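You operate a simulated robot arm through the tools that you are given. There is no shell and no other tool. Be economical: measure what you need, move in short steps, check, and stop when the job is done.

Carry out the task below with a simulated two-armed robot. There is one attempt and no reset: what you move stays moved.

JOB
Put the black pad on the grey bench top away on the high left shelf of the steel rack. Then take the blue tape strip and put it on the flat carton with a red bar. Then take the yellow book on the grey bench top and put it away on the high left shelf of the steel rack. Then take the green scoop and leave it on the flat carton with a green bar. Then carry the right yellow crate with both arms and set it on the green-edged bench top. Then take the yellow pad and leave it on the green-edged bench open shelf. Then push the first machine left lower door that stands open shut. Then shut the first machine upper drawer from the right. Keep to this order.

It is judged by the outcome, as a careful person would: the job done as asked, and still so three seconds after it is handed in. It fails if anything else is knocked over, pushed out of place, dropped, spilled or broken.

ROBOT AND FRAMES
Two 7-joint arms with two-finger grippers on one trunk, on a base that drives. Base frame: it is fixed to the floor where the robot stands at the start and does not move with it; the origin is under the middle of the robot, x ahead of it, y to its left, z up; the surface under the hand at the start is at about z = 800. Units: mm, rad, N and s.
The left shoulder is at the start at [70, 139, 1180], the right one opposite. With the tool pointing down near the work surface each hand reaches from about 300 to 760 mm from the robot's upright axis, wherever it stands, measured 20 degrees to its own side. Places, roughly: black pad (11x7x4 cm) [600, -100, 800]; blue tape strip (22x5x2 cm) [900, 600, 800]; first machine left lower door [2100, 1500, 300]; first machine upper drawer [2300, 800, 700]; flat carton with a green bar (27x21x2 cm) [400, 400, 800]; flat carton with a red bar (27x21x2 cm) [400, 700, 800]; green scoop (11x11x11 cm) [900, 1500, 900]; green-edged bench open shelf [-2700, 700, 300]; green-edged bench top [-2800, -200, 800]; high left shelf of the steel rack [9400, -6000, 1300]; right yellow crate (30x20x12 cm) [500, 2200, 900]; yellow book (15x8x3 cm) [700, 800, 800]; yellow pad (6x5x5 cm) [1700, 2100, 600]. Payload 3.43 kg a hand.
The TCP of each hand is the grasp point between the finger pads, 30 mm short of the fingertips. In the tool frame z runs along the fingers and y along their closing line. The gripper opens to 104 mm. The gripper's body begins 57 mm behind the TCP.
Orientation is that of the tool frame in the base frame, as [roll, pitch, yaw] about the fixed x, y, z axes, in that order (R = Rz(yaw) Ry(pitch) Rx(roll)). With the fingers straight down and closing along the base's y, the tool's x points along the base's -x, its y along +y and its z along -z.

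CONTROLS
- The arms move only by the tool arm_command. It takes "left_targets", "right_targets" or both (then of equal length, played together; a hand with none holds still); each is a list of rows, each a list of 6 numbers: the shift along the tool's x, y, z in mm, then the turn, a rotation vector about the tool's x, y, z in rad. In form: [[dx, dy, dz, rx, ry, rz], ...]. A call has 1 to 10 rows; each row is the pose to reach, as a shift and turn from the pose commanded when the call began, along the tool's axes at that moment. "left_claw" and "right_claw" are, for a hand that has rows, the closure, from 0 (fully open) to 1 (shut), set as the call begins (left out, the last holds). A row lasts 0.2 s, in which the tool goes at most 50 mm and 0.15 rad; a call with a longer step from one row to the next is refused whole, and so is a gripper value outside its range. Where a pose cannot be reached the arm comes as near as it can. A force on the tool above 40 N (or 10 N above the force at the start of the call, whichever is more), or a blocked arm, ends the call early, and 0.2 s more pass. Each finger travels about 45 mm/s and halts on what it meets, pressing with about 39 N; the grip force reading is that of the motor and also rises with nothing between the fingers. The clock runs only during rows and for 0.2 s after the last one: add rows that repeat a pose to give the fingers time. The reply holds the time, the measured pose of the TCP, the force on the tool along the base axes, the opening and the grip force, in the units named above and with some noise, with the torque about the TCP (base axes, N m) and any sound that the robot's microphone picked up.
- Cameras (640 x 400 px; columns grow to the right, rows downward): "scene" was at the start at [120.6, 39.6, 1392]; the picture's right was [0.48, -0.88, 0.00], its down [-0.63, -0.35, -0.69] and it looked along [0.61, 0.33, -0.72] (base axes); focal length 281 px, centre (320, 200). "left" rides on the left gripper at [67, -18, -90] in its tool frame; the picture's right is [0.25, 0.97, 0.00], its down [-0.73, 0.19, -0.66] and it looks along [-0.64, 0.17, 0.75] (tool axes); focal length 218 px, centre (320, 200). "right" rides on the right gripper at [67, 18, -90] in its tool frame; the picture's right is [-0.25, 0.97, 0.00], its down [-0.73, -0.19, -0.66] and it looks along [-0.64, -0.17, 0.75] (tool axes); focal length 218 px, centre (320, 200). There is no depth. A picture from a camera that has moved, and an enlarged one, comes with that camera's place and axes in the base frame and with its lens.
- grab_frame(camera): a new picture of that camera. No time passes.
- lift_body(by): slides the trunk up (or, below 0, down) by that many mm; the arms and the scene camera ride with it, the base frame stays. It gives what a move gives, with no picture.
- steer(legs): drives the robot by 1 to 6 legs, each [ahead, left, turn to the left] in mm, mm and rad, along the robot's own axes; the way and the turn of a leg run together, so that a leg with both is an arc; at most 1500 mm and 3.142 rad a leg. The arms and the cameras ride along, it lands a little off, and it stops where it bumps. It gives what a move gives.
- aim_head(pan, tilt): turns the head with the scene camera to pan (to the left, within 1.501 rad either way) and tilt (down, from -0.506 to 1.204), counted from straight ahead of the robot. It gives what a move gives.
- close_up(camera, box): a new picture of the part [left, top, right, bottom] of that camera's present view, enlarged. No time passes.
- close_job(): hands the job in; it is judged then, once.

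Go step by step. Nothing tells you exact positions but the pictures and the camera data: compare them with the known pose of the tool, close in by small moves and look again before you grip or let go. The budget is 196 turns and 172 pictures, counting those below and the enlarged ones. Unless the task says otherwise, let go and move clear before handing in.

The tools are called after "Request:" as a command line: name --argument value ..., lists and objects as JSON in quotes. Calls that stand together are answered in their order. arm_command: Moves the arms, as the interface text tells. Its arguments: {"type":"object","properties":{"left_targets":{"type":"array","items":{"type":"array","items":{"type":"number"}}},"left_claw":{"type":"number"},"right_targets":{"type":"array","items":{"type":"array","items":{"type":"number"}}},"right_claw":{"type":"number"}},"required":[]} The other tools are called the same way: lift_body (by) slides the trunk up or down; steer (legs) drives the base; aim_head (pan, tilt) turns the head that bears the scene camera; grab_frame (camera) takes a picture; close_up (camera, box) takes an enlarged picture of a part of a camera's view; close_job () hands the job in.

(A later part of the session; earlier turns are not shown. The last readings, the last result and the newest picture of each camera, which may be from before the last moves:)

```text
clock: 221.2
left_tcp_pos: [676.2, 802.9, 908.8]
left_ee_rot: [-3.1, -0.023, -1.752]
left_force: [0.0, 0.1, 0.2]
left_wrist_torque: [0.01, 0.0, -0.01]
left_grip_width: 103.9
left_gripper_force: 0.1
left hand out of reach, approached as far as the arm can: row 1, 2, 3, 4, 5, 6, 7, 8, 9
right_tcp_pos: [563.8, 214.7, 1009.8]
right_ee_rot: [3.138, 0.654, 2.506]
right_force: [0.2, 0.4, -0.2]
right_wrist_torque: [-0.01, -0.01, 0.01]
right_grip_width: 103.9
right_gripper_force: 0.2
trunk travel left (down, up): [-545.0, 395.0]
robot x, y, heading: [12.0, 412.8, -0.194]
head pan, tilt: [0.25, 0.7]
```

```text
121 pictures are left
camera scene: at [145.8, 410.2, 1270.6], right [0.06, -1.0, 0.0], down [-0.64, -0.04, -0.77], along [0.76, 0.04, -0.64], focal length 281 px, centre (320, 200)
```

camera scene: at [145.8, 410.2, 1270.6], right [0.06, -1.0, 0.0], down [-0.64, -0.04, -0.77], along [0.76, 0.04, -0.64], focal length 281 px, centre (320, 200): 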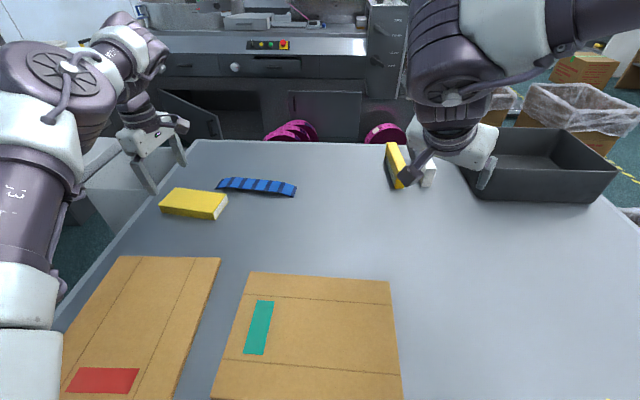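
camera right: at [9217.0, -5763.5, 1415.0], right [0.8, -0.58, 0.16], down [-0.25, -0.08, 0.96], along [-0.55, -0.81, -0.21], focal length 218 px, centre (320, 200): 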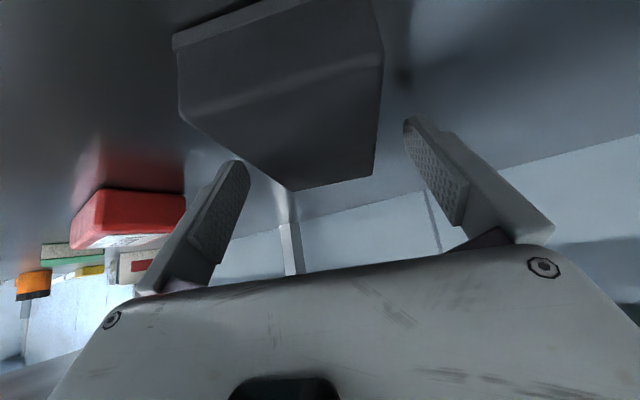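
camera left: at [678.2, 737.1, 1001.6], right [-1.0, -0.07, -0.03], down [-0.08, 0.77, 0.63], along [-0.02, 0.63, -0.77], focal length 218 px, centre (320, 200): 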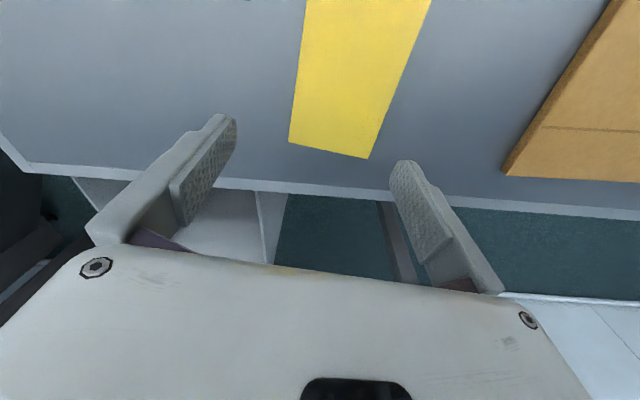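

The arm is at its extension limit, but turning the base right by 0.27 rad brings the hand right over the strip, with the shoulder closer.

Request:
steer --legs '[[0, 0, -0.27]]'

Request:
arm_command --left_targets '[[0, 10, 0, 0, 0, -0.1], [0, 20, 0, 0, 0, -0.2], [0, 20, 0, 0, 0, -0.3], [0, 20, 0, 0, 0, -0.4]]'

Request:
grab_frame --camera "left"

```text
clock: 222.5
left_tcp_pos: [757.0, 610.8, 909.1]
left_ee_rot: [-3.101, -0.024, -2.028]
left_force: [-0.3, -1.0, 0.0]
left_wrist_torque: [-0.02, -0.01, -0.01]
left_grip_width: 104.1
left_gripper_force: 0.0
right_tcp_pos: [489.3, 73.4, 1010.3]
right_ee_rot: [3.138, 0.653, 2.235]
right_force: [-0.6, -0.6, 0.5]
right_wrist_torque: [0.01, 0.0, 0.01]
right_grip_width: 104.1
right_gripper_force: 0.1
trunk travel left (down, up): [-545.0, 395.0]
robot x, y, heading: [13.8, 416.1, -0.461]
head pan, tilt: [0.25, 0.7]
```

```text
clock: 223.5
left_tcp_pos: [732.8, 722.3, 972.2]
left_ee_rot: [-3.113, -0.038, -1.671]
left_force: [0.0, 0.7, 0.4]
left_wrist_torque: [0.02, -0.02, -0.01]
left_grip_width: 104.0
left_gripper_force: 0.1
left hand out of reach, approached as far as the arm can: row 1, 2, 3, 4
right_tcp_pos: [488.4, 72.8, 1010.4]
right_ee_rot: [3.139, 0.652, 2.233]
right_force: [-0.4, 0.3, 0.0]
right_wrist_torque: [-0.01, -0.01, -0.01]
right_grip_width: 104.0
right_gripper_force: 0.0
trunk travel left (down, up): [-545.0, 395.0]
robot x, y, heading: [10.3, 414.7, -0.467]
head pan, tilt: [0.25, 0.7]
```

```text
120 pictures are left
camera left: at [741.5, 657.6, 1065.7], right [-0.99, -0.15, -0.02], down [-0.13, 0.77, 0.62], along [-0.08, 0.62, -0.78], focal length 218 px, centre (320, 200)
```

left: 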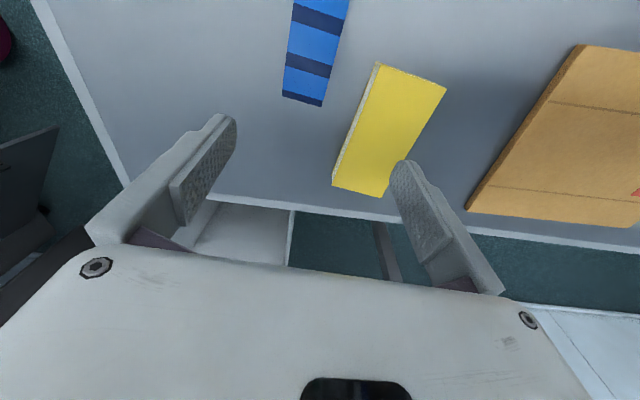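

Request:
arm_command --left_targets '[[28, -2, 18, -0.01, -0.01, -0.02], [56, -4, 36, -0.02, -0.02, -0.03], [84, -6, 54, -0.028, -0.03, -0.04], [112, -8, 72, -0.028, -0.038, -0.06]]'

Request:
grab_frame --camera "left"

Request:
grab_frame --camera "scene"

```text
clock: 224.5
left_tcp_pos: [718.3, 747.9, 996.0]
left_ee_rot: [-3.134, -0.005, -1.579]
left_force: [0.2, -0.7, 0.2]
left_wrist_torque: [0.0, -0.01, 0.0]
left_grip_width: 104.1
left_gripper_force: 0.0
left hand out of reach, approached as far as the arm can: row 1, 2, 3, 4
right_tcp_pos: [489.2, 72.8, 1010.1]
right_ee_rot: [3.138, 0.654, 2.234]
right_force: [-0.3, 0.2, -0.5]
right_wrist_torque: [-0.04, -0.01, -0.03]
right_grip_width: 103.8
right_gripper_force: 0.0
trunk travel left (down, up): [-545.0, 395.0]
robot x, y, heading: [13.8, 414.7, -0.466]
head pan, tilt: [0.25, 0.7]
```

```text
119 pictures are left
camera left: at [735.1, 680.5, 1085.9], right [-0.97, -0.24, 0.0], down [-0.19, 0.73, 0.65], along [-0.16, 0.63, -0.76], focal length 218 px, centre (320, 200)
```

left: 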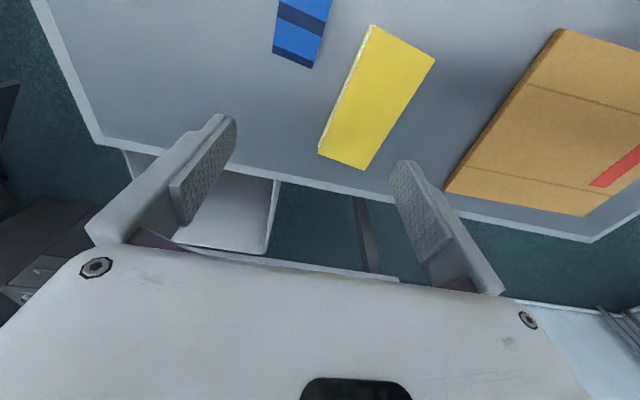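

```text
118 pictures are left
camera scene: at [139.9, 374.4, 1270.6], right [-0.21, -0.98, 0.0], down [-0.63, 0.14, -0.76], along [0.75, -0.16, -0.64], focal length 281 px, centre (320, 200)
```

scene: 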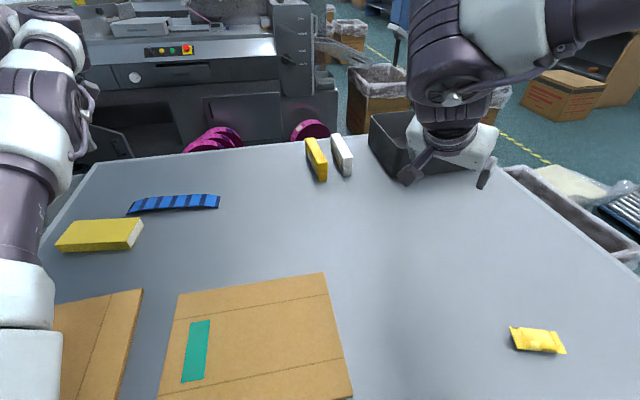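

The outward yaw limit blocks this. A better plan is to hook the strip's right end with closed, tilted fingers and pull it toward me, so it swings to point at the robot. Then a natural tilted grip will work. I'm returning the hand to the forward yaw.

Request:
arm_command --left_targets '[[19, 2, 0, 0, 0, 0.15], [38, 3, 0, 0, 0, 0.3], [56, 5, 0, 0, 0, 0.45], [75, 7, 0, 0, 0, 0.6], [94, 8, 0, 0, 0, 0.75], [113, 10, 0, 0, 0, 0.9], [132, 12, 0, 0, 0, 1.05], [150, 13, 0, 0, 0, 1.2], [169, 15, 0, 0, 0, 1.35], [188, 16, 0, 0, 0, 1.5]]' --left_claw 1

Request:
arm_command --left_targets '[[0, 0, 0, 0, -0.15, 0], [0, 0, 0, 0, -0.3, 0], [0, 0, 0, 0, -0.45, 0], [0, 0, 0, 0, -0.6, 0], [0, 0, 0, 0, -0.75, 0]]'

```text
clock: 226.7
left_tcp_pos: [699.1, 555.2, 987.2]
left_ee_rot: [-3.141, 0.001, -3.069]
left_force: [0.1, 0.3, 0.2]
left_wrist_torque: [-0.01, -0.01, 0.0]
left_grip_width: 0.0
left_gripper_force: 34.6
left hand out of reach, approached as far as the arm can: row 10
right_tcp_pos: [488.4, 73.5, 1009.1]
right_ee_rot: [3.14, 0.652, 2.234]
right_force: [0.7, -0.3, -0.5]
right_wrist_torque: [-0.02, -0.01, 0.02]
right_grip_width: 104.1
right_gripper_force: 0.0
trunk travel left (down, up): [-545.0, 395.0]
robot x, y, heading: [14.1, 417.7, -0.464]
head pan, tilt: [0.25, 0.7]
```

```text
clock: 227.9
left_tcp_pos: [699.8, 556.0, 988.3]
left_ee_rot: [-3.139, 0.75, -3.067]
left_force: [-0.8, -0.2, 0.1]
left_wrist_torque: [0.02, -0.04, 0.0]
left_grip_width: 0.1
left_gripper_force: 35.1
right_tcp_pos: [488.8, 73.2, 1010.1]
right_ee_rot: [3.139, 0.652, 2.234]
right_force: [0.5, 0.2, -0.4]
right_wrist_torque: [-0.01, 0.01, 0.03]
right_grip_width: 104.2
right_gripper_force: 0.1
trunk travel left (down, up): [-545.0, 395.0]
robot x, y, heading: [9.3, 412.8, -0.465]
head pan, tilt: [0.25, 0.7]
```

Request:
arm_command --left_targets '[[-30, -17, 28, 0, 0, 0], [-60, -34, 56, 0, 0, 0], [-33, -34, 85, 0, 0, 0], [-5, -34, 115, 0, 0, 0], [10, -34, 132, 0, 0, 0]]'

Request:
close_up --camera "scene" --box '[120, 120, 280, 220]'

```text
clock: 229.1
left_tcp_pos: [783.7, 527.4, 880.6]
left_ee_rot: [3.141, 0.749, -3.067]
left_force: [0.4, 0.1, 0.3]
left_wrist_torque: [0.03, 0.0, -0.01]
left_grip_width: 0.1
left_gripper_force: 34.9
right_tcp_pos: [490.4, 73.9, 1010.4]
right_ee_rot: [3.136, 0.653, 2.234]
right_force: [0.9, 0.8, -0.2]
right_wrist_torque: [-0.01, -0.03, 0.01]
right_grip_width: 104.1
right_gripper_force: 0.0
trunk travel left (down, up): [-545.0, 395.0]
robot x, y, heading: [12.5, 414.6, -0.467]
head pan, tilt: [0.25, 0.7]
```

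```text
4.00 times, centred on (200, 170) of scene
camera zoom: at [140.3, 374.5, 1270.6], right [-0.22, -0.98, 0.0], down [-0.63, 0.14, -0.76], along [0.75, -0.16, -0.64], focal length 1123 px, centre (800, 320)
```

zoom: 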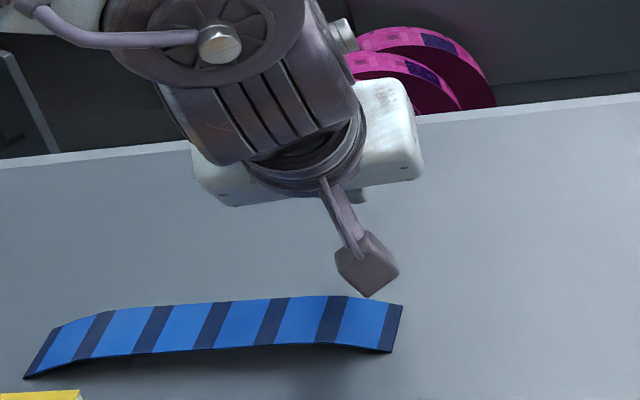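

Request:
arm_command --left_targets '[[13, 0, 14, 0, 0, 0], [26, 0, 28, 0, 0, 0]]'

Request:
arm_command --left_targets '[[13, 1, -12, 0, 0, 0], [29, 1, -27, 0, 0, 0], [45, 2, -42, 0, 0, 0], [60, 10, -56, 0, 0, 0], [75, 18, -70, 0, 0, 0]]'

Request:
grab_frame --camera "scene"

```text
clock: 229.7
left_tcp_pos: [785.8, 527.9, 844.7]
left_ee_rot: [-3.141, 0.75, -3.068]
left_force: [-0.5, 0.3, -0.5]
left_wrist_torque: [0.02, -0.01, 0.01]
left_grip_width: 0.1
left_gripper_force: 34.3
right_tcp_pos: [488.8, 73.0, 1010.4]
right_ee_rot: [3.137, 0.653, 2.234]
right_force: [0.2, 0.2, -0.4]
right_wrist_torque: [0.01, -0.02, 0.02]
right_grip_width: 104.0
right_gripper_force: 0.1
trunk travel left (down, up): [-545.0, 395.0]
robot x, y, heading: [14.5, 415.1, -0.47]
head pan, tilt: [0.25, 0.7]
```

```text
clock: 230.9
left_tcp_pos: [695.1, 537.4, 846.5]
left_ee_rot: [3.14, 0.748, -3.07]
left_force: [-0.9, 0.3, 0.8]
left_wrist_torque: [0.0, 0.0, 0.04]
left_grip_width: 0.1
left_gripper_force: 34.6
left hand out of reach, approached as far as the arm can: row 5
right_tcp_pos: [488.2, 73.1, 1009.1]
right_ee_rot: [3.136, 0.654, 2.236]
right_force: [0.2, -0.5, 0.4]
right_wrist_torque: [0.0, -0.01, 0.04]
right_grip_width: 104.2
right_gripper_force: 0.0
trunk travel left (down, up): [-545.0, 395.0]
robot x, y, heading: [11.4, 413.5, -0.464]
head pan, tilt: [0.25, 0.7]
```

```text
116 pictures are left
camera scene: at [139.6, 373.8, 1270.6], right [-0.21, -0.98, 0.0], down [-0.63, 0.14, -0.76], along [0.75, -0.16, -0.64], focal length 281 px, centre (320, 200)
```

scene: 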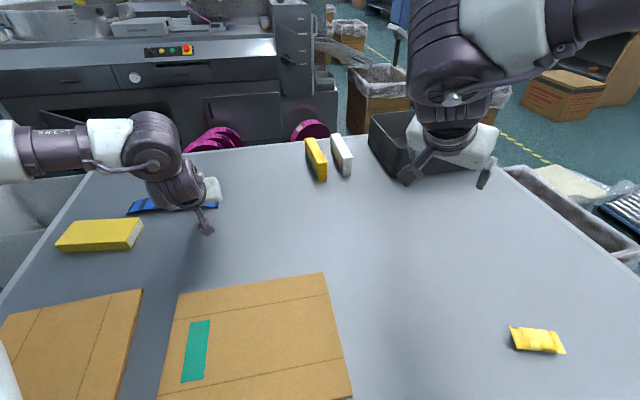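

The fingertips passed over the low end of the strip because they were a few millimetres too high. I'll go back and come in lower.

Request:
arm_command --left_targets '[[-14, 0, -15, 0, 0, 0], [-45, -8, 14, 0, 0, 0], [-79, -17, 45, 0, 0, 0], [-68, -17, 58, 0, 0, 0], [-60, -17, 66, 0, 0, 0]]'

Request:
arm_command --left_targets '[[1, 0, 1, 0, 0, 0], [2, 0, 2, 0, 0, 0]]'

Request:
close_up --camera "scene" --box '[120, 120, 280, 220]'

```text
clock: 232.1
left_tcp_pos: [785.7, 527.9, 837.4]
left_ee_rot: [3.14, 0.749, -3.07]
left_force: [-0.1, 0.3, 1.1]
left_wrist_torque: [-0.03, 0.02, -0.02]
left_grip_width: 0.0
left_gripper_force: 35.0
right_tcp_pos: [488.8, 72.7, 1008.3]
right_ee_rot: [3.139, 0.652, 2.234]
right_force: [-0.4, -0.7, -0.9]
right_wrist_torque: [0.03, -0.01, 0.01]
right_grip_width: 104.2
right_gripper_force: 0.1
trunk travel left (down, up): [-545.0, 395.0]
robot x, y, heading: [10.3, 413.7, -0.467]
head pan, tilt: [0.25, 0.7]
```

```text
clock: 232.7
left_tcp_pos: [785.1, 529.7, 834.7]
left_ee_rot: [3.141, 0.75, -3.067]
left_force: [-0.5, 0.6, 0.1]
left_wrist_torque: [0.02, -0.03, -0.02]
left_grip_width: 0.0
left_gripper_force: 34.7
right_tcp_pos: [489.1, 73.5, 1010.5]
right_ee_rot: [3.136, 0.653, 2.234]
right_force: [-0.4, -0.5, 0.2]
right_wrist_torque: [-0.01, 0.01, 0.04]
right_grip_width: 104.0
right_gripper_force: 0.1
trunk travel left (down, up): [-545.0, 395.0]
robot x, y, heading: [13.9, 415.6, -0.469]
head pan, tilt: [0.25, 0.7]
```

```text
4.00 times, centred on (200, 170) of scene
camera zoom: at [140.0, 374.4, 1270.6], right [-0.22, -0.98, 0.0], down [-0.63, 0.14, -0.76], along [0.75, -0.16, -0.64], focal length 1123 px, centre (800, 320)
```

zoom: 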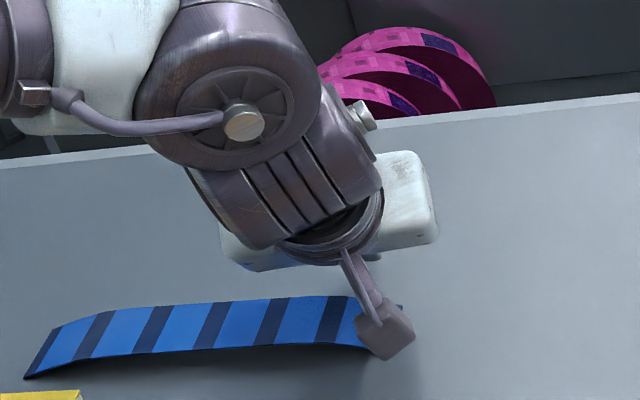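

Request:
arm_command --left_targets '[[2, 6, 2, 0, 0, 0], [2, 12, 2, 0, 0, 0], [15, 13, -10, 0, 0, 0], [31, 13, -25, 0, 0, 0], [47, 14, -40, 0, 0, 0], [62, 20, -54, 0, 0, 0]]'

Request:
grab_frame --camera "scene"

```text
clock: 234.1
left_tcp_pos: [699.6, 545.8, 831.3]
left_ee_rot: [3.141, 0.747, -3.064]
left_force: [-0.6, -0.1, -0.1]
left_wrist_torque: [-0.02, 0.03, -0.01]
left_grip_width: 0.0
left_gripper_force: 34.5
right_tcp_pos: [489.0, 74.7, 1010.7]
right_ee_rot: [3.137, 0.654, 2.233]
right_force: [0.6, 1.0, 0.3]
right_wrist_torque: [0.0, 0.05, -0.02]
right_grip_width: 103.9
right_gripper_force: 0.1
trunk travel left (down, up): [-545.0, 395.0]
robot x, y, heading: [11.8, 412.9, -0.464]
head pan, tilt: [0.25, 0.7]
```

```text
114 pictures are left
camera scene: at [139.9, 375.7, 1270.7], right [-0.21, -0.98, 0.0], down [-0.63, 0.14, -0.77], along [0.75, -0.17, -0.64], focal length 281 px, centre (320, 200)
```

scene: 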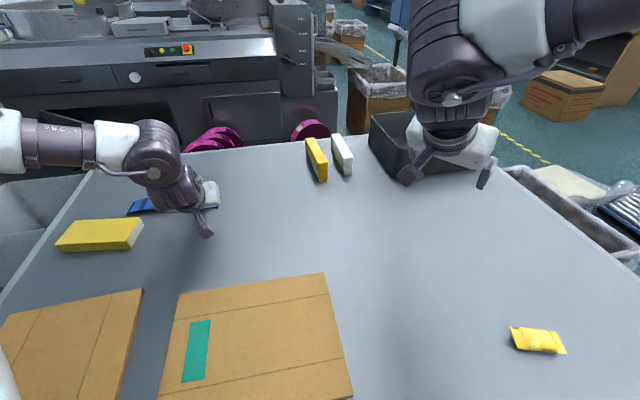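

Request:
close_up --camera "scene" --box '[110, 150, 270, 250]'

Request:
grab_frame --camera "left"

```text
4.00 times, centred on (190, 200) of scene
camera zoom: at [139.9, 375.7, 1270.7], right [-0.21, -0.98, 0.0], down [-0.63, 0.14, -0.77], along [0.75, -0.17, -0.64], focal length 1123 px, centre (840, 200)
```

zoom: 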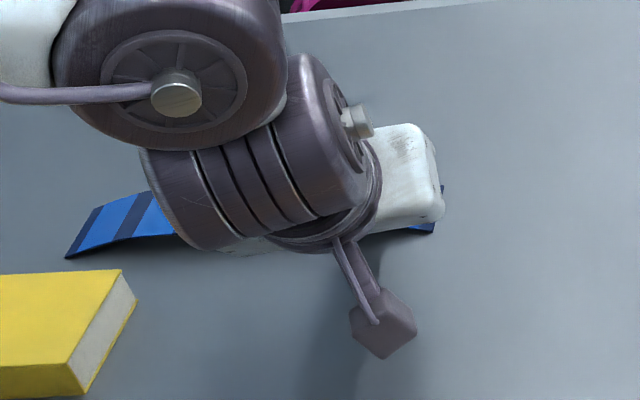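

```text
112 pictures are left
camera left: at [591.9, 520.4, 852.6], right [-0.26, 0.95, -0.17], down [0.07, 0.2, 0.98], along [0.96, 0.24, -0.12], focal length 218 px, centre (320, 200)
```

left: 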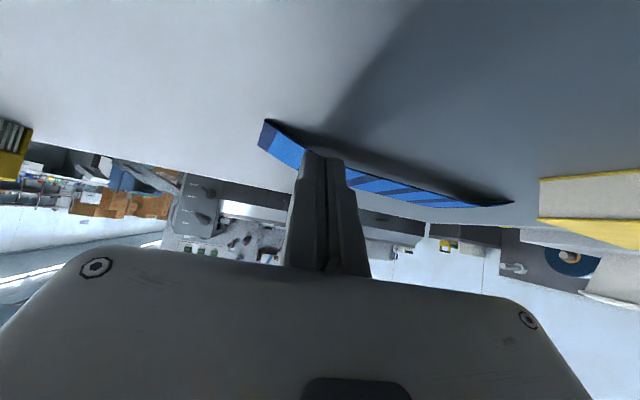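

The fingers slipped over the low end again; the strip only shifted slightly. I'll hook closer to the middle, where the arch is higher.

Request:
arm_command --left_targets '[[-27, 0, -29, 0, 0, 0], [-60, 8, 2, 0, 0, 0], [-94, 17, 33, 0, 0, 0], [-80, 17, 48, 0, 0, 0], [-67, 17, 62, 0, 0, 0], [-66, 17, 63, 0, 0, 0]]'

Request:
grab_frame --camera "left"

```text
clock: 235.5
left_tcp_pos: [790.6, 567.3, 832.4]
left_ee_rot: [3.139, 0.748, -3.066]
left_force: [-0.8, 0.2, 0.2]
left_wrist_torque: [0.03, -0.02, -0.01]
left_grip_width: 0.1
left_gripper_force: 34.6
right_tcp_pos: [489.0, 72.6, 1010.0]
right_ee_rot: [3.137, 0.652, 2.235]
right_force: [0.2, 0.1, -0.5]
right_wrist_torque: [-0.04, 0.0, -0.03]
right_grip_width: 104.1
right_gripper_force: 0.2
trunk travel left (down, up): [-545.0, 395.0]
robot x, y, heading: [14.0, 414.4, -0.465]
head pan, tilt: [0.25, 0.7]
```

```text
111 pictures are left
camera left: at [683.7, 541.3, 852.3], right [-0.26, 0.95, -0.17], down [0.07, 0.2, 0.98], along [0.96, 0.24, -0.12], focal length 218 px, centre (320, 200)
```

left: 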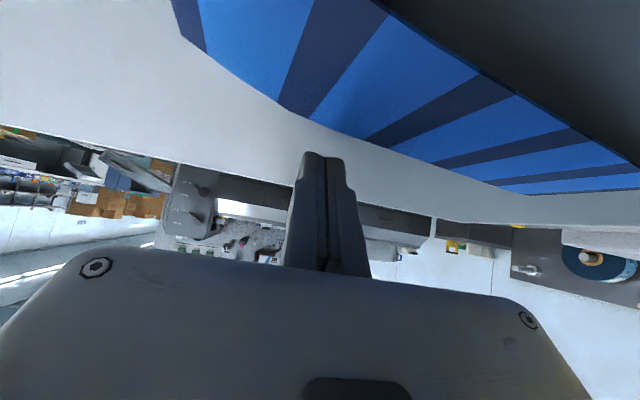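

Request:
arm_command --left_targets '[[13, 1, -12, 0, 0, 0], [26, 3, -24, 0, 0, 0], [39, 5, -36, 0, 0, 0], [52, 7, -49, 0, 0, 0], [65, 9, -61, 0, 0, 0]]'

Request:
grab_frame --camera "left"

```text
clock: 236.7
left_tcp_pos: [701.0, 569.0, 831.7]
left_ee_rot: [3.141, 0.747, -3.066]
left_force: [0.5, -1.0, 1.7]
left_wrist_torque: [0.0, 0.0, 0.01]
left_grip_width: 0.0
left_gripper_force: 34.8
right_tcp_pos: [489.1, 73.7, 1009.7]
right_ee_rot: [3.135, 0.653, 2.233]
right_force: [-0.2, -0.2, -0.3]
right_wrist_torque: [0.01, 0.02, -0.02]
right_grip_width: 104.0
right_gripper_force: 0.1
trunk travel left (down, up): [-545.0, 395.0]
robot x, y, heading: [10.6, 412.1, -0.466]
head pan, tilt: [0.25, 0.7]
```

```text
110 pictures are left
camera left: at [592.8, 543.5, 851.4], right [-0.26, 0.95, -0.17], down [0.07, 0.2, 0.98], along [0.96, 0.24, -0.12], focal length 218 px, centre (320, 200)
```

left: 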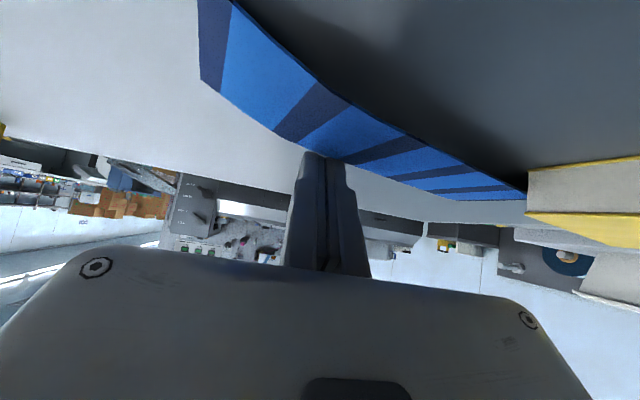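

The pull works, and the strip's centre is now near (690, 612), close enough for a vertical grip. I'm raising, un-tilting, and turning the base back a little.

Request:
arm_command --left_targets '[[-7, 0, 7, 0, 0, 0], [-30, 0, -18, 0, 0, 0], [-53, 0, -42, 0, 0, 0], [-75, 0, -66, 0, 0, 0], [-75, 0, -66, 0, 0.15, 0], [-75, 0, -66, 0, 0.3, 0], [-75, 0, -66, 0, 0.45, 0], [-75, 0, -66, 0, 0.6, 0], [-75, 0, -66, 0, 0.748, 0]]' --left_claw 0

Request:
steer --legs '[[0, 0, 0.27]]'

Request:
grab_frame --camera "scene"

```text
clock: 238.7
left_tcp_pos: [712.0, 568.2, 930.7]
left_ee_rot: [3.14, -0.001, -3.067]
left_force: [0.3, 0.3, -0.2]
left_wrist_torque: [0.02, 0.02, -0.02]
left_grip_width: 104.1
left_gripper_force: 0.1
right_tcp_pos: [489.6, 72.4, 1009.7]
right_ee_rot: [3.138, 0.65, 2.235]
right_force: [-0.5, 0.1, 0.8]
right_wrist_torque: [0.01, 0.0, 0.01]
right_grip_width: 103.9
right_gripper_force: 0.0
trunk travel left (down, up): [-545.0, 395.0]
robot x, y, heading: [11.9, 412.6, -0.464]
head pan, tilt: [0.25, 0.7]
```

```text
clock: 240.0
left_tcp_pos: [644.3, 749.8, 931.2]
left_ee_rot: [3.141, 0.0, -2.797]
left_force: [0.9, -0.3, -0.4]
left_wrist_torque: [0.03, -0.01, 0.0]
left_grip_width: 104.0
left_gripper_force: 0.1
right_tcp_pos: [562.4, 213.8, 1010.9]
right_ee_rot: [3.137, 0.653, 2.505]
right_force: [0.1, 0.0, 0.2]
right_wrist_torque: [0.02, 0.01, 0.04]
right_grip_width: 103.8
right_gripper_force: 0.0
trunk travel left (down, up): [-545.0, 395.0]
robot x, y, heading: [11.5, 412.8, -0.198]
head pan, tilt: [0.25, 0.7]
```

```text
109 pictures are left
camera scene: at [146.1, 410.0, 1270.6], right [0.05, -1.0, 0.0], down [-0.64, -0.03, -0.76], along [0.76, 0.04, -0.64], focal length 281 px, centre (320, 200)
```

scene: 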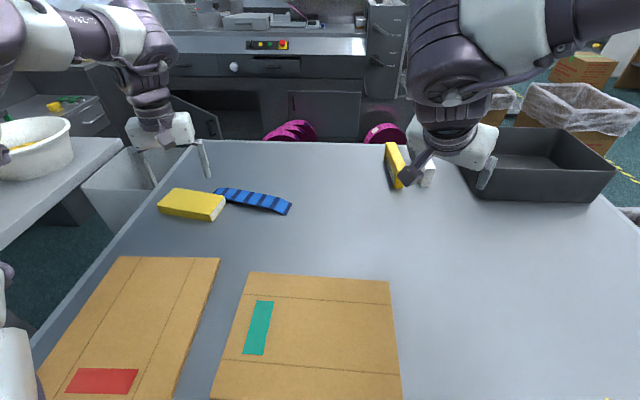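

Request:
arm_command --left_targets '[[2, -21, 0, 0, 0, -0.132], [4, -42, 0, 0, 0, -0.265], [6, -63, 0, 0, 0, -0.397], [8, -84, 0, 0, 0, -0.53], [10, -104, 0, 0, 0, -0.662], [12, -125, 0, 0, 0, -0.795], [14, -146, 0, 0, 0, -0.927], [14, -146, 0, 0, 0, -0.927]]'

Request:
grab_frame --camera "left"

```text
clock: 241.8
left_tcp_pos: [678.2, 774.8, 894.6]
left_ee_rot: [-3.137, -0.001, -1.873]
left_force: [0.3, -0.7, -0.2]
left_wrist_torque: [-0.04, 0.01, 0.03]
left_grip_width: 104.0
left_gripper_force: 0.0
left hand out of reach, approached as far as the arm can: row 4, 5, 6, 7, 8
right_tcp_pos: [563.0, 212.6, 1010.0]
right_ee_rot: [3.138, 0.651, 2.504]
right_force: [-0.4, 0.1, -0.7]
right_wrist_torque: [-0.03, -0.01, -0.03]
right_grip_width: 103.5
right_gripper_force: 0.0
trunk travel left (down, up): [-545.0, 395.0]
robot x, y, heading: [15.1, 415.5, -0.193]
head pan, tilt: [0.25, 0.7]
```

```text
108 pictures are left
camera left: at [673.4, 703.8, 986.1], right [-1.0, 0.05, 0.0], down [0.03, 0.75, 0.66], along [0.03, 0.65, -0.76], focal length 218 px, centre (320, 200)
```

left: 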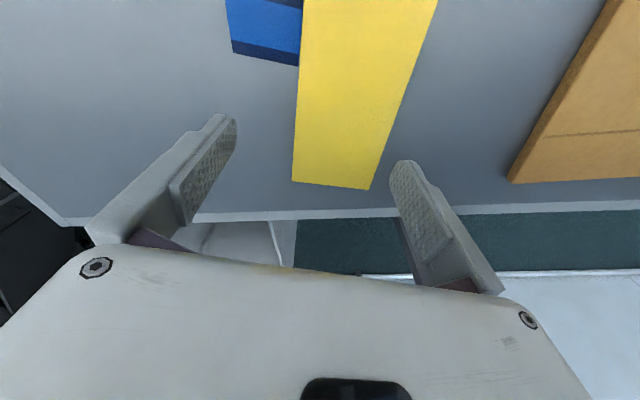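

The target sits too far to the arm's own side at this heading. A straight heading with the strip about 150 mm left of the axis, and the trunk back up, should match the arm's comfortable zone. I'm repositioning.

Request:
lift_body --by 130

Request:
arm_command --left_targets '[[32, 1, 0, 0, 0, 0.08], [64, 2, 0, 0, 0, 0.16], [96, 2, 0, 0, 0, 0.24], [128, 3, 0, 0, 0, 0.32], [160, 4, 0, 0, 0, 0.4], [190, 4, 0, 0, 0, 0.45]]'

Request:
steer --legs '[[0, 45, 0], [0, 0, 0.195]]'

Request:
grab_frame --camera "scene"

```text
clock: 243.4
left_tcp_pos: [676.7, 772.5, 1025.3]
left_ee_rot: [-3.137, -0.001, -1.875]
left_force: [-0.1, 0.2, 0.2]
left_wrist_torque: [0.01, 0.03, 0.0]
left_grip_width: 103.9
left_gripper_force: 0.1
right_tcp_pos: [563.2, 211.7, 1140.0]
right_ee_rot: [3.137, 0.651, 2.505]
right_force: [0.6, -0.2, 0.4]
right_wrist_torque: [-0.01, 0.01, 0.01]
right_grip_width: 103.9
right_gripper_force: 0.0
trunk travel left (down, up): [-675.0, 265.0]
robot x, y, heading: [10.0, 415.3, -0.195]
head pan, tilt: [0.25, 0.7]
```

```text
clock: 244.8
left_tcp_pos: [665.2, 648.7, 1024.2]
left_ee_rot: [-3.127, -0.001, -2.316]
left_force: [-0.1, -0.3, 0.2]
left_wrist_torque: [0.0, 0.02, -0.01]
left_grip_width: 103.9
left_gripper_force: 0.0
left hand out of reach, approached as far as the arm can: row 1, 2, 3, 4, 5, 6
right_tcp_pos: [563.9, 212.9, 1138.8]
right_ee_rot: [3.139, 0.654, 2.503]
right_force: [-0.2, 0.3, 0.3]
right_wrist_torque: [-0.03, 0.03, 0.0]
right_grip_width: 104.0
right_gripper_force: 0.0
trunk travel left (down, up): [-675.0, 265.0]
robot x, y, heading: [15.7, 416.7, -0.201]
head pan, tilt: [0.25, 0.7]
```

```text
clock: 246.4
left_tcp_pos: [614.2, 816.8, 1022.6]
left_ee_rot: [-3.128, -0.005, -2.119]
left_force: [0.3, -0.2, 0.2]
left_wrist_torque: [-0.01, 0.01, -0.01]
left_grip_width: 104.2
left_gripper_force: 0.0
right_tcp_pos: [600.4, 370.0, 1140.3]
right_ee_rot: [3.139, 0.655, 2.705]
right_force: [-0.4, -0.8, -0.2]
right_wrist_torque: [0.01, 0.04, 0.01]
right_grip_width: 103.9
right_gripper_force: 0.0
trunk travel left (down, up): [-675.0, 265.0]
robot x, y, heading: [17.7, 457.2, 0.001]
head pan, tilt: [0.25, 0.7]
```

```text
107 pictures are left
camera scene: at [154.0, 481.4, 1400.5], right [0.25, -0.97, 0.0], down [-0.62, -0.16, -0.76], along [0.74, 0.19, -0.64], focal length 281 px, centre (320, 200)
```

scene: 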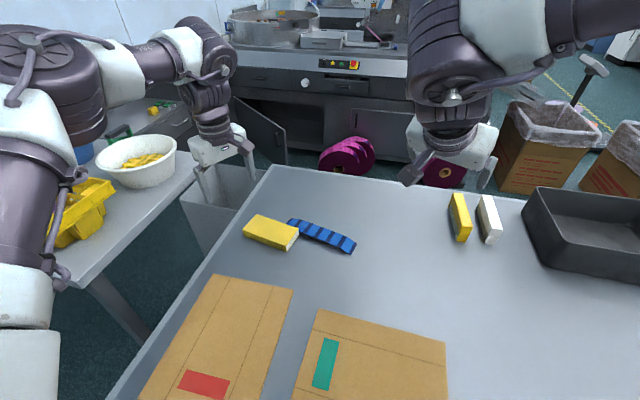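

Request:
arm_command --left_targets '[[31, -18, 0, 0, 0, 0], [62, -36, 0, 0, 0, 0], [93, -54, 0, 0, 0, 0], [124, -72, 0, 0, 0, 0], [155, -90, 0, 0, 0, 0], [185, -108, 0, 0, 0, 0]]'

Request:
arm_command --left_targets '[[0, 0, 15, 0, 0, -0.1], [0, 0, 30, 0, 0, -0.2], [0, 0, 45, 0, 0, -0.32]]'

```text
clock: 247.8
left_tcp_pos: [615.1, 817.5, 1024.0]
left_ee_rot: [-3.128, 0.0, -2.118]
left_force: [0.4, 0.6, -0.1]
left_wrist_torque: [0.03, 0.02, 0.02]
left_grip_width: 103.7
left_gripper_force: 0.1
left hand out of reach, approached as far as the arm can: row 1, 2, 3, 4, 5, 6
right_tcp_pos: [600.4, 368.2, 1139.9]
right_ee_rot: [3.139, 0.653, 2.704]
right_force: [0.3, -0.2, -0.4]
right_wrist_torque: [-0.01, -0.02, 0.03]
right_grip_width: 104.0
right_gripper_force: 0.2
trunk travel left (down, up): [-675.0, 265.0]
robot x, y, heading: [18.3, 458.4, 0.004]
head pan, tilt: [0.25, 0.7]
```

```text
clock: 248.6
left_tcp_pos: [614.3, 900.8, 1023.1]
left_ee_rot: [-3.124, -0.005, -1.817]
left_force: [0.3, -0.2, -0.1]
left_wrist_torque: [-0.01, 0.03, 0.01]
left_grip_width: 104.1
left_gripper_force: 0.0
left hand out of reach, approached as far as the arm can: row 1, 2, 3
right_tcp_pos: [601.2, 369.3, 1139.9]
right_ee_rot: [3.138, 0.653, 2.704]
right_force: [1.2, -0.3, 0.0]
right_wrist_torque: [-0.03, 0.0, -0.03]
right_grip_width: 103.8
right_gripper_force: 0.0
trunk travel left (down, up): [-675.0, 265.0]
robot x, y, heading: [22.8, 453.3, -0.0]
head pan, tilt: [0.25, 0.7]
```

The left arm's posture has drifted into a bad branch. I'll bring it back near its starting pose and repeat the mirrored move that worked for the right arm.

Request:
arm_command --left_targets '[[25, 14, -5, 0, 0, 0.13], [49, 28, -9, 0, 0, 0.265], [73, 42, -14, 0, 0, 0.4], [97, 56, -18, 0, 0, 0.53], [121, 70, -23, 0, 0, 0.66], [145, 85, -27, 0, 0, 0.8], [170, 99, -32, 0, 0, 0.93], [194, 113, -36, 0, 0, 1.06], [218, 127, -41, 0, 0, 1.19], [242, 141, -45, 0, 0, 1.325]]'

Request:
grab_frame --camera "scene"

```text
clock: 250.8
left_tcp_pos: [418.3, 695.1, 1065.6]
left_ee_rot: [-3.134, 0.01, -3.125]
left_force: [0.0, -0.3, 0.2]
left_wrist_torque: [0.0, 0.0, 0.01]
left_grip_width: 104.1
left_gripper_force: 0.0
left hand out of reach, approached as far as the arm can: row 1, 2, 3, 4, 5
right_tcp_pos: [598.9, 367.9, 1139.7]
right_ee_rot: [3.137, 0.653, 2.703]
right_force: [-0.6, 0.1, -0.8]
right_wrist_torque: [0.03, 0.03, 0.0]
right_grip_width: 104.0
right_gripper_force: 0.0
trunk travel left (down, up): [-675.0, 265.0]
robot x, y, heading: [18.6, 456.1, 0.003]
head pan, tilt: [0.25, 0.7]
```

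```text
106 pictures are left
camera scene: at [152.6, 478.3, 1400.7], right [0.25, -0.97, 0.0], down [-0.62, -0.16, -0.77], along [0.74, 0.19, -0.64], focal length 281 px, centre (320, 200)
```

scene: 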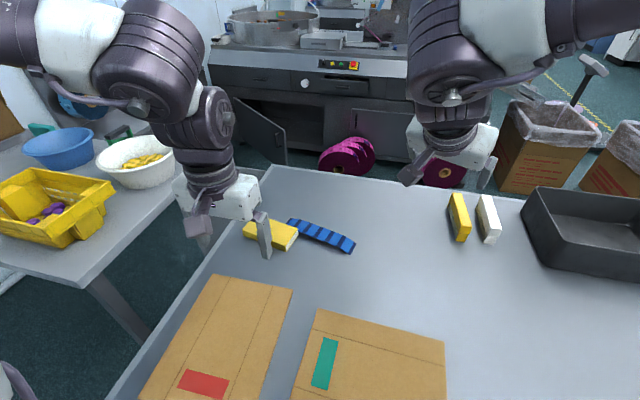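

The two arms may share the same wrist limits rather than mirrored ones. I'll try the turn the right arm accepted, with this arm.

Request:
arm_command --left_targets '[[-21, -6, 8, 0, 0, 0.14], [-42, -13, 16, 0, 0, 0.28], [-63, -19, 24, 0, 0, 0.42], [-84, -26, 32, 0, 0, 0.56], [-105, -32, 40, 0, 0, 0.7], [-126, -38, 48, 0, 0, 0.84], [-147, -45, 56, 0, 0, 0.98], [-168, -51, 64, 0, 0, 1.12], [-189, -58, 72, 0, 0, 1.26], [-210, -64, 80, 0, 0, 1.4]]'

```text
clock: 253.0
left_tcp_pos: [565.2, 697.1, 996.2]
left_ee_rot: [3.13, 0.015, 1.757]
left_force: [-0.2, -0.7, -0.6]
left_wrist_torque: [0.03, 0.01, -0.03]
left_grip_width: 104.2
left_gripper_force: 0.1
left hand out of reach, approached as far as the arm can: row 6, 7, 8, 9, 10
right_tcp_pos: [599.7, 369.1, 1140.5]
right_ee_rot: [3.139, 0.655, 2.705]
right_force: [0.2, 0.0, -0.1]
right_wrist_torque: [0.02, 0.0, -0.02]
right_grip_width: 103.9
right_gripper_force: 0.1
trunk travel left (down, up): [-675.0, 265.0]
robot x, y, heading: [15.9, 453.9, -0.002]
head pan, tilt: [0.25, 0.7]
```

Request:
steer --legs '[[0, -115, 0]]'

Request:
arm_command --left_targets '[[1, 25, 13, 0, 0, 0.08], [3, 50, 26, 0, 0, 0.16], [4, 75, 40, 0, 0, 0.25], [6, 100, 53, 0, 0, 0.33], [7, 126, 66, 0, 0, 0.417]]'

Request:
grab_frame --camera "left"

```text
clock: 254.2
left_tcp_pos: [565.9, 576.7, 995.2]
left_ee_rot: [3.129, 0.016, 1.762]
left_force: [0.1, -1.0, 0.6]
left_wrist_torque: [-0.02, 0.01, 0.0]
left_grip_width: 103.9
left_gripper_force: 0.1
right_tcp_pos: [601.6, 252.6, 1140.6]
right_ee_rot: [3.139, 0.654, 2.706]
right_force: [-0.1, -0.8, -0.1]
right_wrist_torque: [0.0, 0.0, -0.01]
right_grip_width: 104.0
right_gripper_force: 0.1
trunk travel left (down, up): [-675.0, 265.0]
robot x, y, heading: [20.6, 336.9, 0.008]
head pan, tilt: [0.25, 0.7]
```

```text
clock: 255.4
left_tcp_pos: [600.7, 642.9, 958.4]
left_ee_rot: [3.118, 0.011, 1.342]
left_force: [-0.6, 0.2, 0.4]
left_wrist_torque: [-0.01, 0.0, -0.01]
left_grip_width: 104.0
left_gripper_force: 0.2
left hand out of reach, approached as far as the arm can: row 1, 2, 3, 4, 5
right_tcp_pos: [600.8, 251.3, 1139.7]
right_ee_rot: [3.136, 0.654, 2.704]
right_force: [0.7, 0.4, 0.5]
right_wrist_torque: [0.02, -0.03, -0.02]
right_grip_width: 104.1
right_gripper_force: 0.0
trunk travel left (down, up): [-675.0, 265.0]
robot x, y, heading: [19.7, 339.0, 0.005]
head pan, tilt: [0.25, 0.7]
```

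```text
105 pictures are left
camera left: at [597.7, 714.4, 1047.5], right [1.0, 0.03, 0.02], down [0.01, -0.74, 0.67], along [0.03, -0.67, -0.74], focal length 218 px, centre (320, 200)
```

left: 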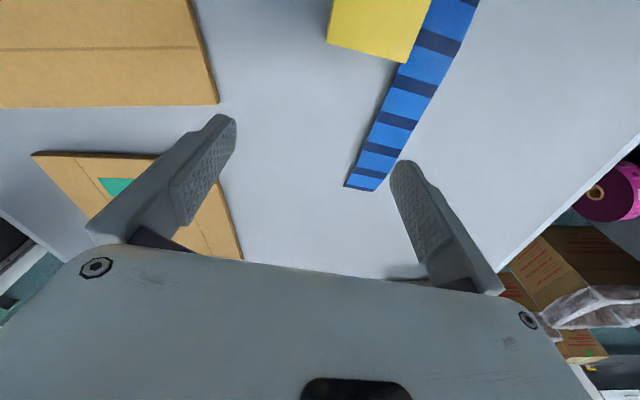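

Closer, but still limited. Turning the base right by 0.3 rad relaxes the wrist yaw and gives the arm more room to its own side.

Request:
steer --legs '[[0, 0, -0.3]]'

Request:
arm_command --left_targets '[[36, -14, 7, 0, 0, -0.07], [72, -29, 14, 0, 0, -0.15], [108, -43, 21, 0, 0, -0.22], [145, -58, 28, 0, 0, -0.3], [145, -58, 28, 0, 0, -0.3]]'

Request:
grab_frame --camera "left"

```text
clock: 256.8
left_tcp_pos: [666.0, 454.1, 959.8]
left_ee_rot: [3.12, 0.011, 1.038]
left_force: [0.2, 0.4, -0.2]
left_wrist_torque: [0.0, -0.02, -0.02]
left_grip_width: 103.9
left_gripper_force: 0.1
right_tcp_pos: [546.1, 78.9, 1139.8]
right_ee_rot: [3.138, 0.653, 2.397]
right_force: [0.2, -0.8, -0.1]
right_wrist_torque: [-0.01, 0.02, 0.0]
right_grip_width: 103.9
right_gripper_force: 0.0
trunk travel left (down, up): [-675.0, 265.0]
robot x, y, heading: [19.8, 340.1, -0.306]
head pan, tilt: [0.25, 0.7]
```

```text
clock: 258.0
left_tcp_pos: [688.9, 607.7, 926.5]
left_ee_rot: [3.124, 0.015, 1.336]
left_force: [-0.4, -0.1, -0.2]
left_wrist_torque: [0.03, 0.01, 0.0]
left_grip_width: 104.0
left_gripper_force: 0.1
right_tcp_pos: [546.2, 77.9, 1139.6]
right_ee_rot: [3.134, 0.652, 2.397]
right_force: [0.3, 0.1, -0.4]
right_wrist_torque: [-0.02, -0.01, 0.03]
right_grip_width: 104.0
right_gripper_force: 0.0
trunk travel left (down, up): [-675.0, 265.0]
robot x, y, heading: [20.5, 339.3, -0.309]
head pan, tilt: [0.25, 0.7]
```

```text
104 pictures are left
camera left: at [686.3, 680.2, 1015.5], right [1.0, 0.02, 0.01], down [0.01, -0.74, 0.67], along [0.02, -0.67, -0.74], focal length 218 px, centre (320, 200)
```

left: 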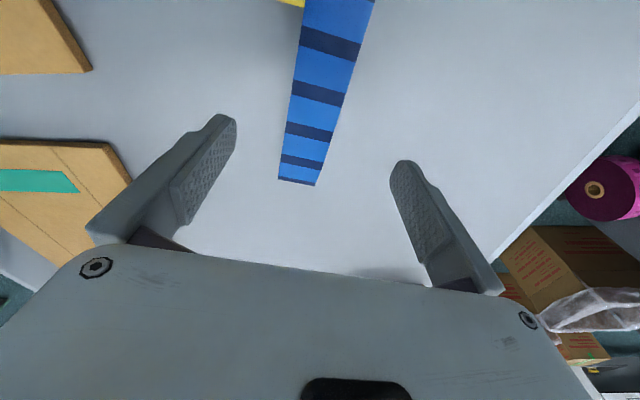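

The hand is now right above the strip with matching yaw. I'm going down and gripping.

Request:
arm_command --left_targets '[[0, -5, 40, 0, 0, 0], [0, -5, 70, 0, 0, 0], [0, -5, 85, 0, 0, 0], [0, -5, 92, 0, 0, 0]]'

Request:
arm_command --left_targets '[[0, 0, 0, 0, 0, 0], [0, 0, 0, 0, 0, 0], [0, 0, 0, 0, 0, 0], [0, 0, 0, 0, 0, 0], [0, 0, 0, 0, 0, 0], [0, 0, -20, 0, 0, 0], [0, 0, -50, 0, 0, 0]]' --left_claw 1

Request:
grab_frame --camera "left"

```text
clock: 259.0
left_tcp_pos: [677.4, 608.9, 844.8]
left_ee_rot: [3.124, 0.016, 1.337]
left_force: [0.2, -0.1, -0.9]
left_wrist_torque: [-0.02, 0.01, 0.02]
left_grip_width: 104.3
left_gripper_force: 0.1
left hand out of reach, approached as far as the arm can: row 3, 4
right_tcp_pos: [546.6, 79.3, 1139.6]
right_ee_rot: [3.14, 0.652, 2.396]
right_force: [-0.2, -0.5, -0.6]
right_wrist_torque: [0.02, 0.0, -0.01]
right_grip_width: 103.9
right_gripper_force: 0.1
trunk travel left (down, up): [-675.0, 265.0]
robot x, y, heading: [20.9, 340.0, -0.303]
head pan, tilt: [0.25, 0.7]
```

```text
clock: 260.6
left_tcp_pos: [674.7, 609.3, 897.3]
left_ee_rot: [3.123, 0.016, 1.336]
left_force: [-0.3, -1.0, 0.3]
left_wrist_torque: [-0.01, -0.02, 0.0]
left_grip_width: 0.0
left_gripper_force: 34.8
right_tcp_pos: [545.9, 78.9, 1139.9]
right_ee_rot: [3.136, 0.654, 2.398]
right_force: [0.3, -0.5, 0.2]
right_wrist_torque: [-0.03, 0.01, 0.02]
right_grip_width: 104.2
right_gripper_force: 0.3
trunk travel left (down, up): [-675.0, 265.0]
robot x, y, heading: [18.8, 341.9, -0.305]
head pan, tilt: [0.25, 0.7]
```

```text
103 pictures are left
camera left: at [673.0, 680.9, 985.8], right [1.0, 0.02, 0.01], down [0.01, -0.74, 0.67], along [0.03, -0.67, -0.74], focal length 218 px, centre (320, 200)
```

left: 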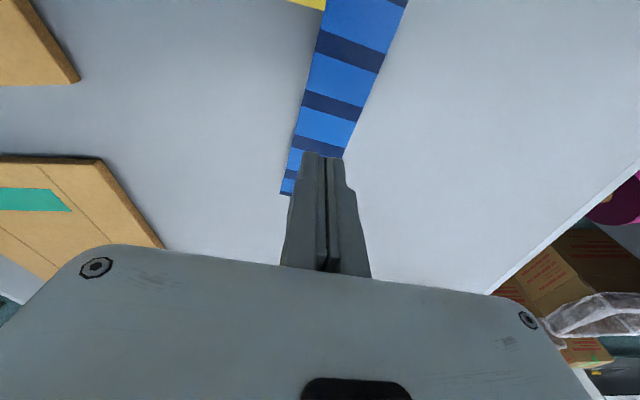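

It closed on nothing: the arm stopped at z 845, above the low strip. I'm opening and lowering with the trunk instead.

Request:
arm_command --left_targets '[[0, 4, 0, 0, 0, 0], [0, 8, 0, 0, 0, 0], [0, 8, 0, 0, 0, 0], [0, 8, 0, 0, 0, 0], [0, 8, 0, 0, 0, 0], [0, 8, 0, 0, 0, 0]]' --left_claw 0

Request:
lift_body --by -60

Request:
grab_frame --camera "left"

```text
clock: 262.0
left_tcp_pos: [684.9, 607.4, 895.9]
left_ee_rot: [3.125, 0.014, 1.335]
left_force: [-0.5, 0.2, 0.6]
left_wrist_torque: [-0.01, 0.03, 0.01]
left_grip_width: 104.1
left_gripper_force: 0.1
right_tcp_pos: [546.5, 79.9, 1141.1]
right_ee_rot: [3.139, 0.652, 2.395]
right_force: [-0.3, 0.4, -0.2]
right_wrist_torque: [0.04, -0.03, 0.03]
right_grip_width: 104.0
right_gripper_force: 0.0
trunk travel left (down, up): [-675.0, 265.0]
robot x, y, heading: [18.7, 337.3, -0.308]
head pan, tilt: [0.25, 0.7]
```

```text
clock: 263.0
left_tcp_pos: [684.7, 606.6, 839.9]
left_ee_rot: [3.119, 0.013, 1.339]
left_force: [-4.2, 4.4, 27.3]
left_wrist_torque: [0.81, 1.57, -0.31]
left_grip_width: 100.5
left_gripper_force: 0.0
right_tcp_pos: [545.4, 79.7, 1081.2]
right_ee_rot: [3.133, 0.654, 2.395]
right_force: [-1.1, 0.2, 0.0]
right_wrist_torque: [0.0, 0.03, 0.0]
right_grip_width: 103.8
right_gripper_force: 0.1
trunk travel left (down, up): [-615.0, 325.0]
robot x, y, heading: [20.0, 336.6, -0.306]
head pan, tilt: [0.25, 0.7]
```

```text
102 pictures are left
camera left: at [680.5, 678.9, 929.0], right [1.0, 0.02, 0.02], down [0.01, -0.74, 0.67], along [0.03, -0.67, -0.74], focal length 218 px, centre (320, 200)
```

left: 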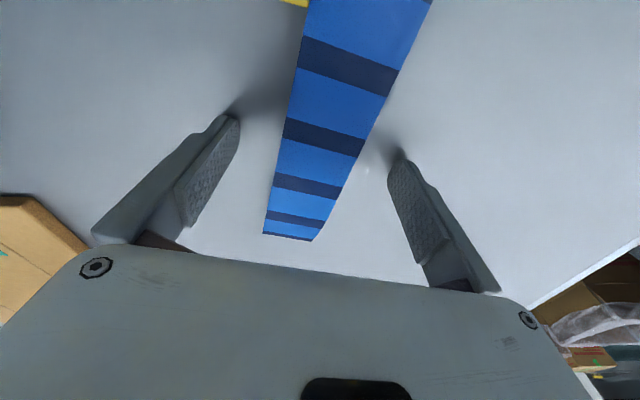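

The tips now rest on the bench, so its surface is at about z 809. I'm relieving the load slightly and closing.

Request:
lift_body --by 3

Request:
arm_command --left_targets '[[0, 0, 0, 0, 0, 0], [0, 0, 0, 0, 0, 0], [0, 0, 0, 0, 0, 0], [0, 0, 0, 0, 0, 0], [0, 0, 0, 0, 0, 0], [0, 0, 0, 0, 0, 0]]' --left_claw 1

Request:
grab_frame --camera "left"

```text
clock: 263.6
left_tcp_pos: [683.7, 606.4, 839.8]
left_ee_rot: [3.121, 0.016, 1.338]
left_force: [1.3, 5.7, 14.3]
left_wrist_torque: [0.55, 0.7, -0.32]
left_grip_width: 101.1
left_gripper_force: 0.1
right_tcp_pos: [545.4, 80.0, 1083.9]
right_ee_rot: [3.137, 0.654, 2.397]
right_force: [0.0, -0.4, -0.3]
right_wrist_torque: [-0.03, 0.04, 0.0]
right_grip_width: 104.2
right_gripper_force: 0.0
trunk travel left (down, up): [-618.0, 322.0]
robot x, y, heading: [21.0, 340.4, -0.301]
head pan, tilt: [0.25, 0.7]
```

```text
clock: 264.9
left_tcp_pos: [685.7, 607.1, 838.5]
left_ee_rot: [3.125, 0.016, 1.338]
left_force: [-0.5, -0.1, 0.4]
left_wrist_torque: [0.0, 0.01, 0.0]
left_grip_width: 44.1
left_gripper_force: 39.4
right_tcp_pos: [546.6, 79.3, 1083.4]
right_ee_rot: [3.139, 0.654, 2.398]
right_force: [-0.1, 0.0, 0.3]
right_wrist_torque: [-0.02, -0.02, 0.0]
right_grip_width: 103.9
right_gripper_force: 0.1
trunk travel left (down, up): [-618.0, 322.0]
robot x, y, heading: [24.6, 336.6, -0.301]
head pan, tilt: [0.25, 0.7]
```

```text
101 pictures are left
camera left: at [682.5, 678.5, 928.1], right [1.0, 0.02, 0.01], down [0.01, -0.74, 0.67], along [0.02, -0.67, -0.74], focal length 218 px, centre (320, 200)
```

left: 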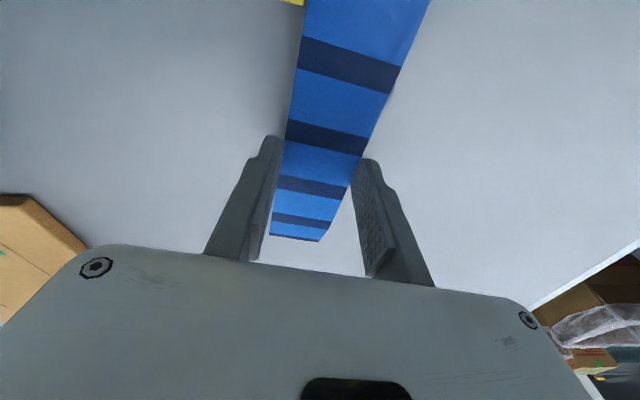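

The strip is gripped at 44 mm. I'm lifting, retracting, and turning it so its long side points along the carton's long side.

Request:
arm_command --left_targets '[[0, 0, -30, 0, 0, 0], [0, 0, -70, 0, 0, 0], [-6, -22, -90, 0, 0, -0.13], [-12, -45, -100, 0, 0, -0.26], [-19, -70, -100, 0, 0, -0.4], [-26, -95, -100, 0, 0, -0.54], [-33, -120, -100, 0, 0, -0.68], [-40, -146, -100, 0, 0, -0.82], [-47, -172, -100, 0, 0, -0.96], [-54, -198, -100, 0, 0, -1.1]]'

Request:
lift_body --by 57

Request:
grab_frame --camera "left"

```text
clock: 267.1
left_tcp_pos: [476.5, 603.1, 935.3]
left_ee_rot: [-3.137, 0.025, 2.436]
left_force: [0.3, -0.1, -0.1]
left_wrist_torque: [0.03, -0.04, 0.02]
left_grip_width: 44.2
left_gripper_force: 38.9
right_tcp_pos: [545.7, 79.8, 1084.8]
right_ee_rot: [3.138, 0.655, 2.396]
right_force: [0.1, -0.1, 0.1]
right_wrist_torque: [-0.01, -0.01, 0.01]
right_grip_width: 104.0
right_gripper_force: 0.0
trunk travel left (down, up): [-618.0, 322.0]
robot x, y, heading: [17.8, 342.6, -0.303]
head pan, tilt: [0.25, 0.7]
```

```text
clock: 268.1
left_tcp_pos: [477.5, 600.7, 991.1]
left_ee_rot: [-3.134, 0.023, 2.437]
left_force: [0.2, -0.2, -0.2]
left_wrist_torque: [-0.02, -0.01, -0.01]
left_grip_width: 44.5
left_gripper_force: 39.1
right_tcp_pos: [547.5, 79.5, 1140.7]
right_ee_rot: [3.136, 0.653, 2.397]
right_force: [0.4, -0.6, 0.1]
right_wrist_torque: [0.0, -0.01, 0.0]
right_grip_width: 103.9
right_gripper_force: 0.0
trunk travel left (down, up): [-675.0, 265.0]
robot x, y, heading: [23.3, 338.9, -0.306]
head pan, tilt: [0.25, 0.7]
```

```text
100 pictures are left
camera left: at [414.8, 634.0, 1080.4], right [0.43, 0.9, -0.01], down [0.67, -0.31, 0.67], along [0.6, -0.3, -0.74], focal length 218 px, centre (320, 200)
```

left: 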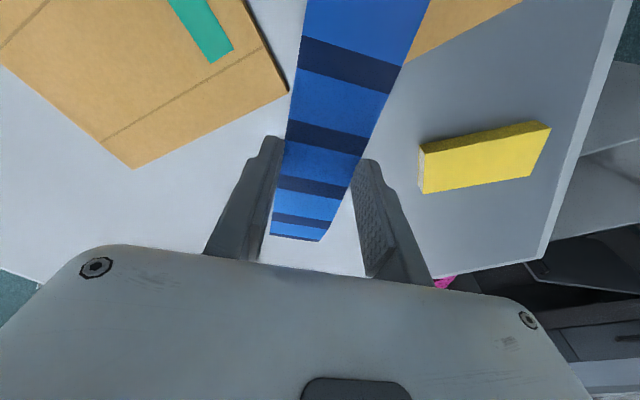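

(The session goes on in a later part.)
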